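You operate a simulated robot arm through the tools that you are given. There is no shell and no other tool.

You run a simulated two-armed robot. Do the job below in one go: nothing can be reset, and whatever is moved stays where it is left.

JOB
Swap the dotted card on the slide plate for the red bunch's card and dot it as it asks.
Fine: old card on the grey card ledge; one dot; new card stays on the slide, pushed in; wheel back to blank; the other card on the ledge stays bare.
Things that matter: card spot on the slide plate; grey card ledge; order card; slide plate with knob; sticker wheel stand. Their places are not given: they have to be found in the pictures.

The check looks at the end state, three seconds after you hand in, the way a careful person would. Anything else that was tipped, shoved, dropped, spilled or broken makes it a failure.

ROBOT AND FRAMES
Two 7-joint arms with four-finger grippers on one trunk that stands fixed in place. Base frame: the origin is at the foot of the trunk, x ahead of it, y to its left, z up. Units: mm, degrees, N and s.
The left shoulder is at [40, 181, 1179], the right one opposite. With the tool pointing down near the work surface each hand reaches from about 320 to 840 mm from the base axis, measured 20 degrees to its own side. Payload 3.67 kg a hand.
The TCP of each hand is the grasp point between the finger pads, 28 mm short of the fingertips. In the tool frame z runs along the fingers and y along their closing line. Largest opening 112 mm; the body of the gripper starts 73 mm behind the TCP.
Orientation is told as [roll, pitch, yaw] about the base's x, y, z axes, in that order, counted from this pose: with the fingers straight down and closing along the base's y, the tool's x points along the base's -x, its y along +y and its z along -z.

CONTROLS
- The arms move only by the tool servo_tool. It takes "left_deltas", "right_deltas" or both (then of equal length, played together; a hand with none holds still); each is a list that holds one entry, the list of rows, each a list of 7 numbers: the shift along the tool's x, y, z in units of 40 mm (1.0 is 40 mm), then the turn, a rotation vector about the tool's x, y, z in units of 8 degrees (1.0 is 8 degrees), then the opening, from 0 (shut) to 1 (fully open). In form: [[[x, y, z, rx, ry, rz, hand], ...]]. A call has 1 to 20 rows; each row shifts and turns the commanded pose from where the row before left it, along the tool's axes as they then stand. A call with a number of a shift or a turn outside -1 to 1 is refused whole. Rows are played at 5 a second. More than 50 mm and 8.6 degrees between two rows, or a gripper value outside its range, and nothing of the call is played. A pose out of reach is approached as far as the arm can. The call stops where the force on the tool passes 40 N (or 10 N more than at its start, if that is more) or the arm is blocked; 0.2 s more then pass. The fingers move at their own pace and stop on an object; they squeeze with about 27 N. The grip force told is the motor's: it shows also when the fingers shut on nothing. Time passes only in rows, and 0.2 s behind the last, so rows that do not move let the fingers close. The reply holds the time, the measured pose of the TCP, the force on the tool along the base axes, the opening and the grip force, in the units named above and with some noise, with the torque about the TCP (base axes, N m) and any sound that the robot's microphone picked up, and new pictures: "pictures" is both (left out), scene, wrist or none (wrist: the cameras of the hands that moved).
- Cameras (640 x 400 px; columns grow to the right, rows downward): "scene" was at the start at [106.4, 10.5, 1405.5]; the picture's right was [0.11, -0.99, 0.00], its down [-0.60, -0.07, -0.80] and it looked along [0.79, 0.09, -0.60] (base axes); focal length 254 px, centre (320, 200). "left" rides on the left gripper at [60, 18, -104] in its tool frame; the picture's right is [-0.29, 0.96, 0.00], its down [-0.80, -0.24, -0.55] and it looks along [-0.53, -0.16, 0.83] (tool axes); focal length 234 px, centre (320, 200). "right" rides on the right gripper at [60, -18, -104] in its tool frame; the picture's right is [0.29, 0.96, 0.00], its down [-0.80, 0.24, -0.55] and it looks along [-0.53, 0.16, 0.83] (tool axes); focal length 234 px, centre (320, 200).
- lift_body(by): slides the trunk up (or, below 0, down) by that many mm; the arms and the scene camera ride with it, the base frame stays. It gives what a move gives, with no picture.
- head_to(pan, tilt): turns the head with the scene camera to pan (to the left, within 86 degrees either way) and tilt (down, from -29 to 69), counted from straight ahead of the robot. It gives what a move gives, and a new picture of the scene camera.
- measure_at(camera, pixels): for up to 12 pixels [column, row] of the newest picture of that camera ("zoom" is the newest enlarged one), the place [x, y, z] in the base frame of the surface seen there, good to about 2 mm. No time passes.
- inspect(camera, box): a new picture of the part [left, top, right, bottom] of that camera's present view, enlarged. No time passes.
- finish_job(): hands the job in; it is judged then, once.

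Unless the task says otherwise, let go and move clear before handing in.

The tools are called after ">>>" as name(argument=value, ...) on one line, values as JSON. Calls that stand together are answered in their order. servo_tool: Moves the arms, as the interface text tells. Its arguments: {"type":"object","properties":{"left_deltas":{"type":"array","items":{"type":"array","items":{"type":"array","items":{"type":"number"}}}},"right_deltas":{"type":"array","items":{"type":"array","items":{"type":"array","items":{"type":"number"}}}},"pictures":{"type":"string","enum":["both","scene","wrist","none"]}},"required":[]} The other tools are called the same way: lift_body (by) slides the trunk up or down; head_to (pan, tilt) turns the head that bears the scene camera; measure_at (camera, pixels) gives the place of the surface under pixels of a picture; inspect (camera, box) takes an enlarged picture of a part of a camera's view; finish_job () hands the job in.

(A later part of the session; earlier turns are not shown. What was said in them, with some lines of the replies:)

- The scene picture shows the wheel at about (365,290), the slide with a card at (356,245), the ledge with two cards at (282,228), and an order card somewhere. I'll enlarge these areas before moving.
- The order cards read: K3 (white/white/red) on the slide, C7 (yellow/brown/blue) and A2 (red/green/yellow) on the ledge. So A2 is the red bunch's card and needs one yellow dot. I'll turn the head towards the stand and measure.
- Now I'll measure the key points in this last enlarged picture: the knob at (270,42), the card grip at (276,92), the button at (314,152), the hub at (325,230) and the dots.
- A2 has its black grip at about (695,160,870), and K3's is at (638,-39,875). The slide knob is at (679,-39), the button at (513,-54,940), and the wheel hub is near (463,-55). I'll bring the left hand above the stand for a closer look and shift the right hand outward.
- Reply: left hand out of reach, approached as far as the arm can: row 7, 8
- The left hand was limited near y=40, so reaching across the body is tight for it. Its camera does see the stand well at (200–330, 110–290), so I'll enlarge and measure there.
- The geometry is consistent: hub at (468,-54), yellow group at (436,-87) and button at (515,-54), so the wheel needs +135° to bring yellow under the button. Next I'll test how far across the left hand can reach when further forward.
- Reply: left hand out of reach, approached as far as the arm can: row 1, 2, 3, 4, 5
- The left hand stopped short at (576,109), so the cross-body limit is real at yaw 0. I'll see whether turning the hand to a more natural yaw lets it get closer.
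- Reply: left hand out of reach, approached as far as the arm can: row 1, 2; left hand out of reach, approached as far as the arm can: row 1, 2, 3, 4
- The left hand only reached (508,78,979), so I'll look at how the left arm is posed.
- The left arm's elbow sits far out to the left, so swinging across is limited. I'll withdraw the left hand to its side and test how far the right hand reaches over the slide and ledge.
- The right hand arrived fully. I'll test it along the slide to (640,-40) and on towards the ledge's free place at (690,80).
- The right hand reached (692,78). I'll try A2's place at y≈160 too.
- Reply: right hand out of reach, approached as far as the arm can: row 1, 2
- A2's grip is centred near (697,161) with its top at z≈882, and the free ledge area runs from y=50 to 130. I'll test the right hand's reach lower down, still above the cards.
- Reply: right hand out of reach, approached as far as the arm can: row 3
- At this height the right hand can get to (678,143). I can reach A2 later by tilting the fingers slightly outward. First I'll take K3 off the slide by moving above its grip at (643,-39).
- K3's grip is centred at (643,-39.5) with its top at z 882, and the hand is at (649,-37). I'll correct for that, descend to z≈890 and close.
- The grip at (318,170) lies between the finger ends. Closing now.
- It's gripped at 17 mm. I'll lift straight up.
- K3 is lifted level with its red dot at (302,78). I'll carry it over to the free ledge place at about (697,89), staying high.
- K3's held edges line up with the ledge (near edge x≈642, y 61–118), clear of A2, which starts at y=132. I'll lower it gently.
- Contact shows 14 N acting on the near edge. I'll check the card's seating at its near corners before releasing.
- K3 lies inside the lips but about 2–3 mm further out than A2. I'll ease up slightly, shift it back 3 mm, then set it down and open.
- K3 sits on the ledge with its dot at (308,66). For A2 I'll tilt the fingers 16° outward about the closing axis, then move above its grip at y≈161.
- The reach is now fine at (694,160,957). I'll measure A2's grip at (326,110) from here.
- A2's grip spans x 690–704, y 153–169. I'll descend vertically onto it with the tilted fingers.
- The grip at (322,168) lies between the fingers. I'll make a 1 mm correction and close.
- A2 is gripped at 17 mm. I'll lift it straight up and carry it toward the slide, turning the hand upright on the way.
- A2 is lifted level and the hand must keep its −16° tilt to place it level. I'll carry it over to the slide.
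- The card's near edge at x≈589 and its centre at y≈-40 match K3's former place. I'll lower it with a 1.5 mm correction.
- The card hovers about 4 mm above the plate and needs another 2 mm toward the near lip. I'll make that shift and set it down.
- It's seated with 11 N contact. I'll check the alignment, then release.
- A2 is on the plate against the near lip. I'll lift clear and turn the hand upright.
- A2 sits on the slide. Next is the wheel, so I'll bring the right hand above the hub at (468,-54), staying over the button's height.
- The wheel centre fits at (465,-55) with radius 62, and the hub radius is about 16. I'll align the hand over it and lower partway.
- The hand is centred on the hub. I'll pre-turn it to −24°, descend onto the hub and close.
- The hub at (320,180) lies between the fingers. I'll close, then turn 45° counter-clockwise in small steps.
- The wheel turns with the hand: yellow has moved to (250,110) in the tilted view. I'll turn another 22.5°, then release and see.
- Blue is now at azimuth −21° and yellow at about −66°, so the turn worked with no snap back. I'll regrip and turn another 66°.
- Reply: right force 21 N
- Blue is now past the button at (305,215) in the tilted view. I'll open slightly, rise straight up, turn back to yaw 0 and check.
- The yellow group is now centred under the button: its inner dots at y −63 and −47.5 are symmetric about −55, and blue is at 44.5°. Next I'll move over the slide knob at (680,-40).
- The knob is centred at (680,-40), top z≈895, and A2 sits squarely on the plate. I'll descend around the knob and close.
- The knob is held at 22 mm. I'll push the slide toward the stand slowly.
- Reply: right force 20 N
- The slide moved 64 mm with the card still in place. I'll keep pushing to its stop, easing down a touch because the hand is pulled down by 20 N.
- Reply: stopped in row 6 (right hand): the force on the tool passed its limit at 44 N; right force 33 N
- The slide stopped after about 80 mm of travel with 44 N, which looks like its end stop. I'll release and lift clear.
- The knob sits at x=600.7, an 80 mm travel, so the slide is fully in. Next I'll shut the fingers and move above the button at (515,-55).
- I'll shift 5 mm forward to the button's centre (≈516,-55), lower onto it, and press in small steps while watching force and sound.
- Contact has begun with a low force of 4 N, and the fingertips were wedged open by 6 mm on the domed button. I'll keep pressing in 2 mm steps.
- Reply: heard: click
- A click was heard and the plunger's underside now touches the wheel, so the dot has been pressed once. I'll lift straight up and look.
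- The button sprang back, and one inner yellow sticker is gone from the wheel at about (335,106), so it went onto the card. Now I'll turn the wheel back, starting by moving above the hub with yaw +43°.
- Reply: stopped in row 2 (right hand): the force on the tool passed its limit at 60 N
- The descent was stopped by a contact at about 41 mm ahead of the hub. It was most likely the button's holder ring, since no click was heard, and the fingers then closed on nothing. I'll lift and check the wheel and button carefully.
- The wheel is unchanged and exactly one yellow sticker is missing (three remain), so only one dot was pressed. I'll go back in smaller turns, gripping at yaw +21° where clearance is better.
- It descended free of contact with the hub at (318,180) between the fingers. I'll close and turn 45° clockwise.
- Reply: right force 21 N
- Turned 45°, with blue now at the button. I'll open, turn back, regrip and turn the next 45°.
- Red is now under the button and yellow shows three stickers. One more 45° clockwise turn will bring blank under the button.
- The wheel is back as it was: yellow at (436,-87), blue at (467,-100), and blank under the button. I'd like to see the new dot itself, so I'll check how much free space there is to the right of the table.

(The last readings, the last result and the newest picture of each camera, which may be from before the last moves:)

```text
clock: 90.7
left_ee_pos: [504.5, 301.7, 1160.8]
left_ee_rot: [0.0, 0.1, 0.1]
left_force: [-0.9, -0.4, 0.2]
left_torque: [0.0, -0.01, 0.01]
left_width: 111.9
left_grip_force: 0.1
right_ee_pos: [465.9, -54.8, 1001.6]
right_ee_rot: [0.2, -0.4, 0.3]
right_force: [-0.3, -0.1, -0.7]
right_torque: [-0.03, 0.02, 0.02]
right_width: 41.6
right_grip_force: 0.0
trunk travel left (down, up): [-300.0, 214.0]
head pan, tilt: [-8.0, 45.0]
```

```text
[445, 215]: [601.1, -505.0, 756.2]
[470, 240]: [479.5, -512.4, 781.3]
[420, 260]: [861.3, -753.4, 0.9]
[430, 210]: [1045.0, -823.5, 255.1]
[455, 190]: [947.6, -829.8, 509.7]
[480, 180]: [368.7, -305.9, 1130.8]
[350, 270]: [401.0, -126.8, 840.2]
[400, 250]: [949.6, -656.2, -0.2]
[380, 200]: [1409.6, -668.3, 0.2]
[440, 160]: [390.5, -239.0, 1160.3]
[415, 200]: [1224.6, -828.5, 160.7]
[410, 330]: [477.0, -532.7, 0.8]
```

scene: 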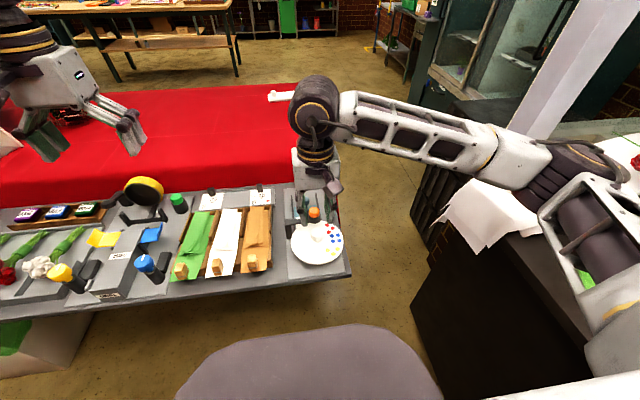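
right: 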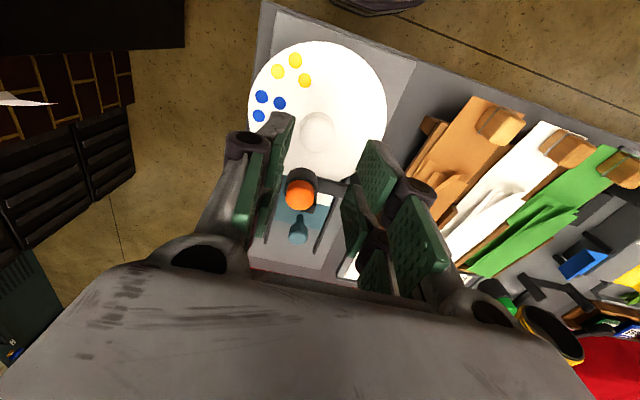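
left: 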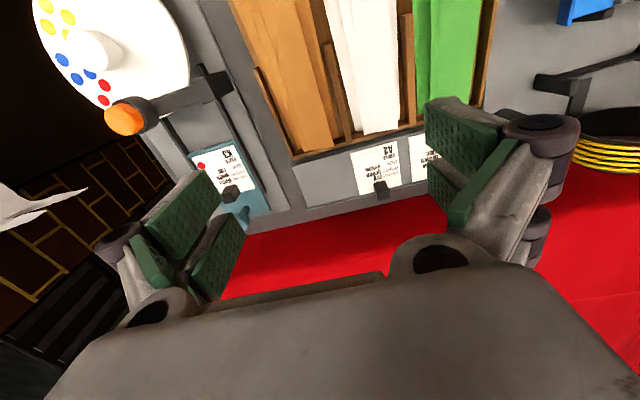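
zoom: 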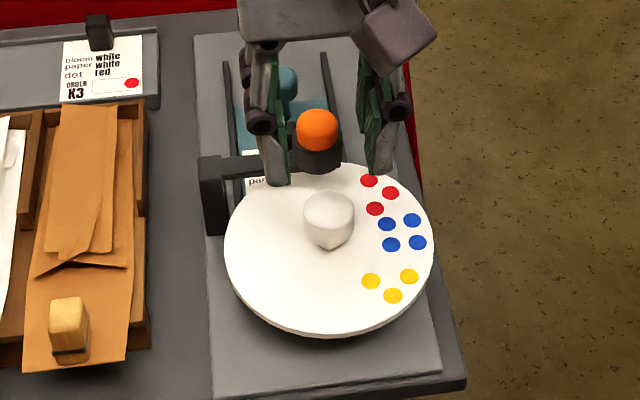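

The space to the right is free out to y≈-500. I'll move the right hand out there with yaw +90° so its camera looks sideways under the button.

>>> servo_tool(right_deltas=[[[0, 0, -0.9, 0, 0, 0, 0.6], [-0.45, -0.95, 0, 0, 0, 0, 0.8], [-0.45, -0.95, 0, 0, 0, 0, 1], [-0.45, -0.95, 0, 0, 0, 0, 1], [-0.45, -0.95, 0, 0, 0, 0, 1], [-0.45, -0.95, 0, 0, 0, 0, 1], [0, 0, 0, 0, 0, -1, 1], [0, 0, 0, 0, 0, -1, 1], [0, 0, 0, 0, 0, -1, 1], [0, 0, 0, 0, 0, -1, 1], [0, 0, 0, 0, 0, -1, 1], [0, 0, 0, 0, 0, -1, 1], [0, 0, 0, 0, 0, -1, 1], [0, 0, 0, 0, 0, -1, 1], [0, 0, 0, 0, 0, -1, 1], [0, 0, 0, 0, 0, -1, 1], [0, 0, 0, 0, 0, -1, 1], [0, 0, 0, 0, 0, 0, 1]]], pictures="both")

```text
clock: 94.5
left_ee_pos: [506.1, 302.1, 1161.1]
left_ee_rot: [0.0, 0.0, 0.2]
left_force: [-0.1, 0.7, 0.3]
left_torque: [0.02, 0.01, 0.03]
left_width: 111.8
left_grip_force: 0.1
right_ee_pos: [555.4, -244.7, 1036.5]
right_ee_rot: [-0.1, -0.4, 40.1]
right_force: [-0.4, 0.1, 0.1]
right_torque: [0.0, 0.02, -0.01]
right_width: 111.9
right_grip_force: 0.1
right hand out of reach, approached as far as the arm can: row 12, 13, 14, 15, 16, 17
trunk travel left (down, up): [-300.0, 214.0]
head pan, tilt: [-8.0, 45.0]
```

scene: 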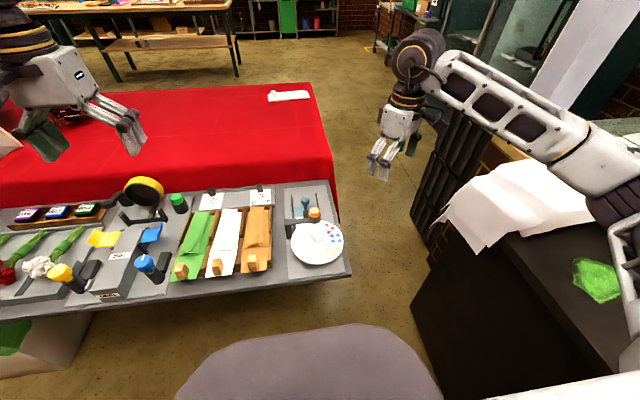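
right: 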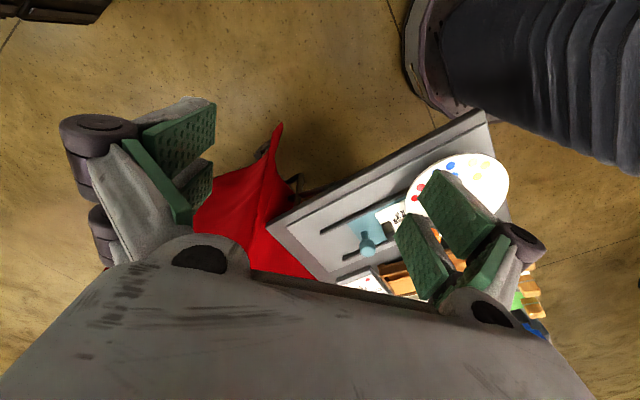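

>>> inspect(camera="right", box=[340, 160, 460, 260])

```text
4.00 times, centred on (400, 210) of right
```

zoom: 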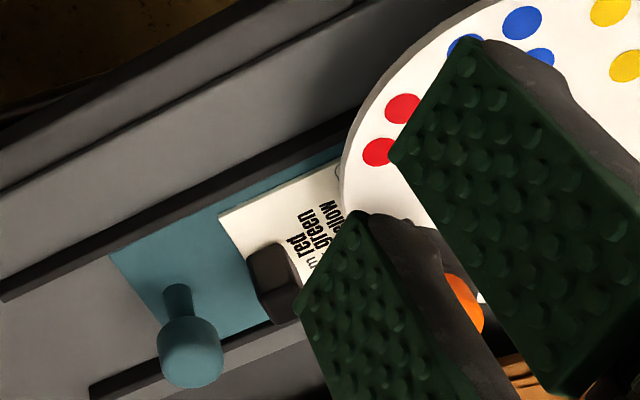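

The hand can't yaw far enough to look under the wheel, but the card and knob are in view and undisturbed. I'll check the slide, the ledge and the rest once more from the scene camera.

>>> inspect(camera="scene", box=[190, 175, 350, 285])

>>> measure_at(camera="zoom", pixels=[[460, 96], [457, 120], [460, 140], [495, 145], [300, 75], [192, 80], [75, 60], [285, 110], [325, 110], [260, 112]])

>>> inspect(camera="scene", box=[190, 180, 280, 220])

```text
3.64 times, centred on (270, 230) of scene
```

zoom: 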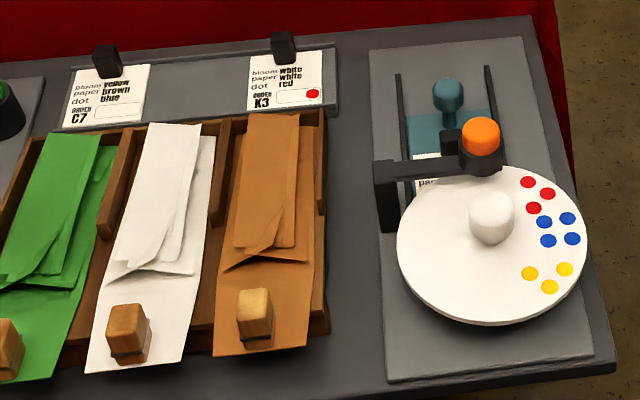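

```text
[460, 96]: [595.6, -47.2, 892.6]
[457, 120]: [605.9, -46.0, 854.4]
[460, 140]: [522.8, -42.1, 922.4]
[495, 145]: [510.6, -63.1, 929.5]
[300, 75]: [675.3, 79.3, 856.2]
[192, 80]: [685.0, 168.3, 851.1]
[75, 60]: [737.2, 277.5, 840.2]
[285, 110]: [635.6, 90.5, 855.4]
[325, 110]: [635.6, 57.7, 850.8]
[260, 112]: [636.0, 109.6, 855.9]
```

```text
7.11 times, centred on (235, 200) of scene
```

zoom: 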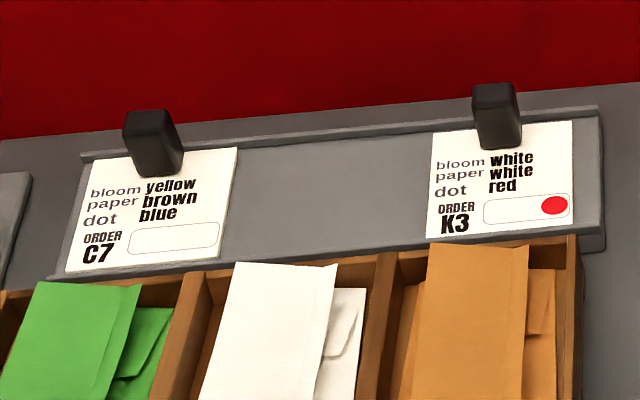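

K3 lies on the ledge with its red dot and C7 is still bare. A2 is on the slide, which is pushed in, one yellow sticker has been used after a single click, and the wheel is back to blank. Both hands are empty and clear, so I'm handing in. I couldn't see the yellow dot on A2 directly because the wheel covers it.

>>> finish_job()

```text
The job is handed in.
```

I swapped the cards and pressed one yellow dot for order A2, then handed the job in. The wheel covers the dot, so I never saw it on the card. My evidence is one click when I pressed the button and one yellow sticker gone from the wheel (four down to three).

- **Old card:** K3, with its red dot, lies flat on the grey ledge. The other card there, C7, is still bare.
- **New card:** A2 (red blooms, green paper, yellow dot) is on the slide plate. I pushed the slide in 80 mm until it stopped.
- **Wheel:** it is back at its starting position, with a blank section under the button.

While turning the wheel back, a finger came down on something near the button, most likely its holder, with about 60 N before the arm stopped. There was no second click, three yellow stickers were still on the wheel, and nothing looked moved afterwards.
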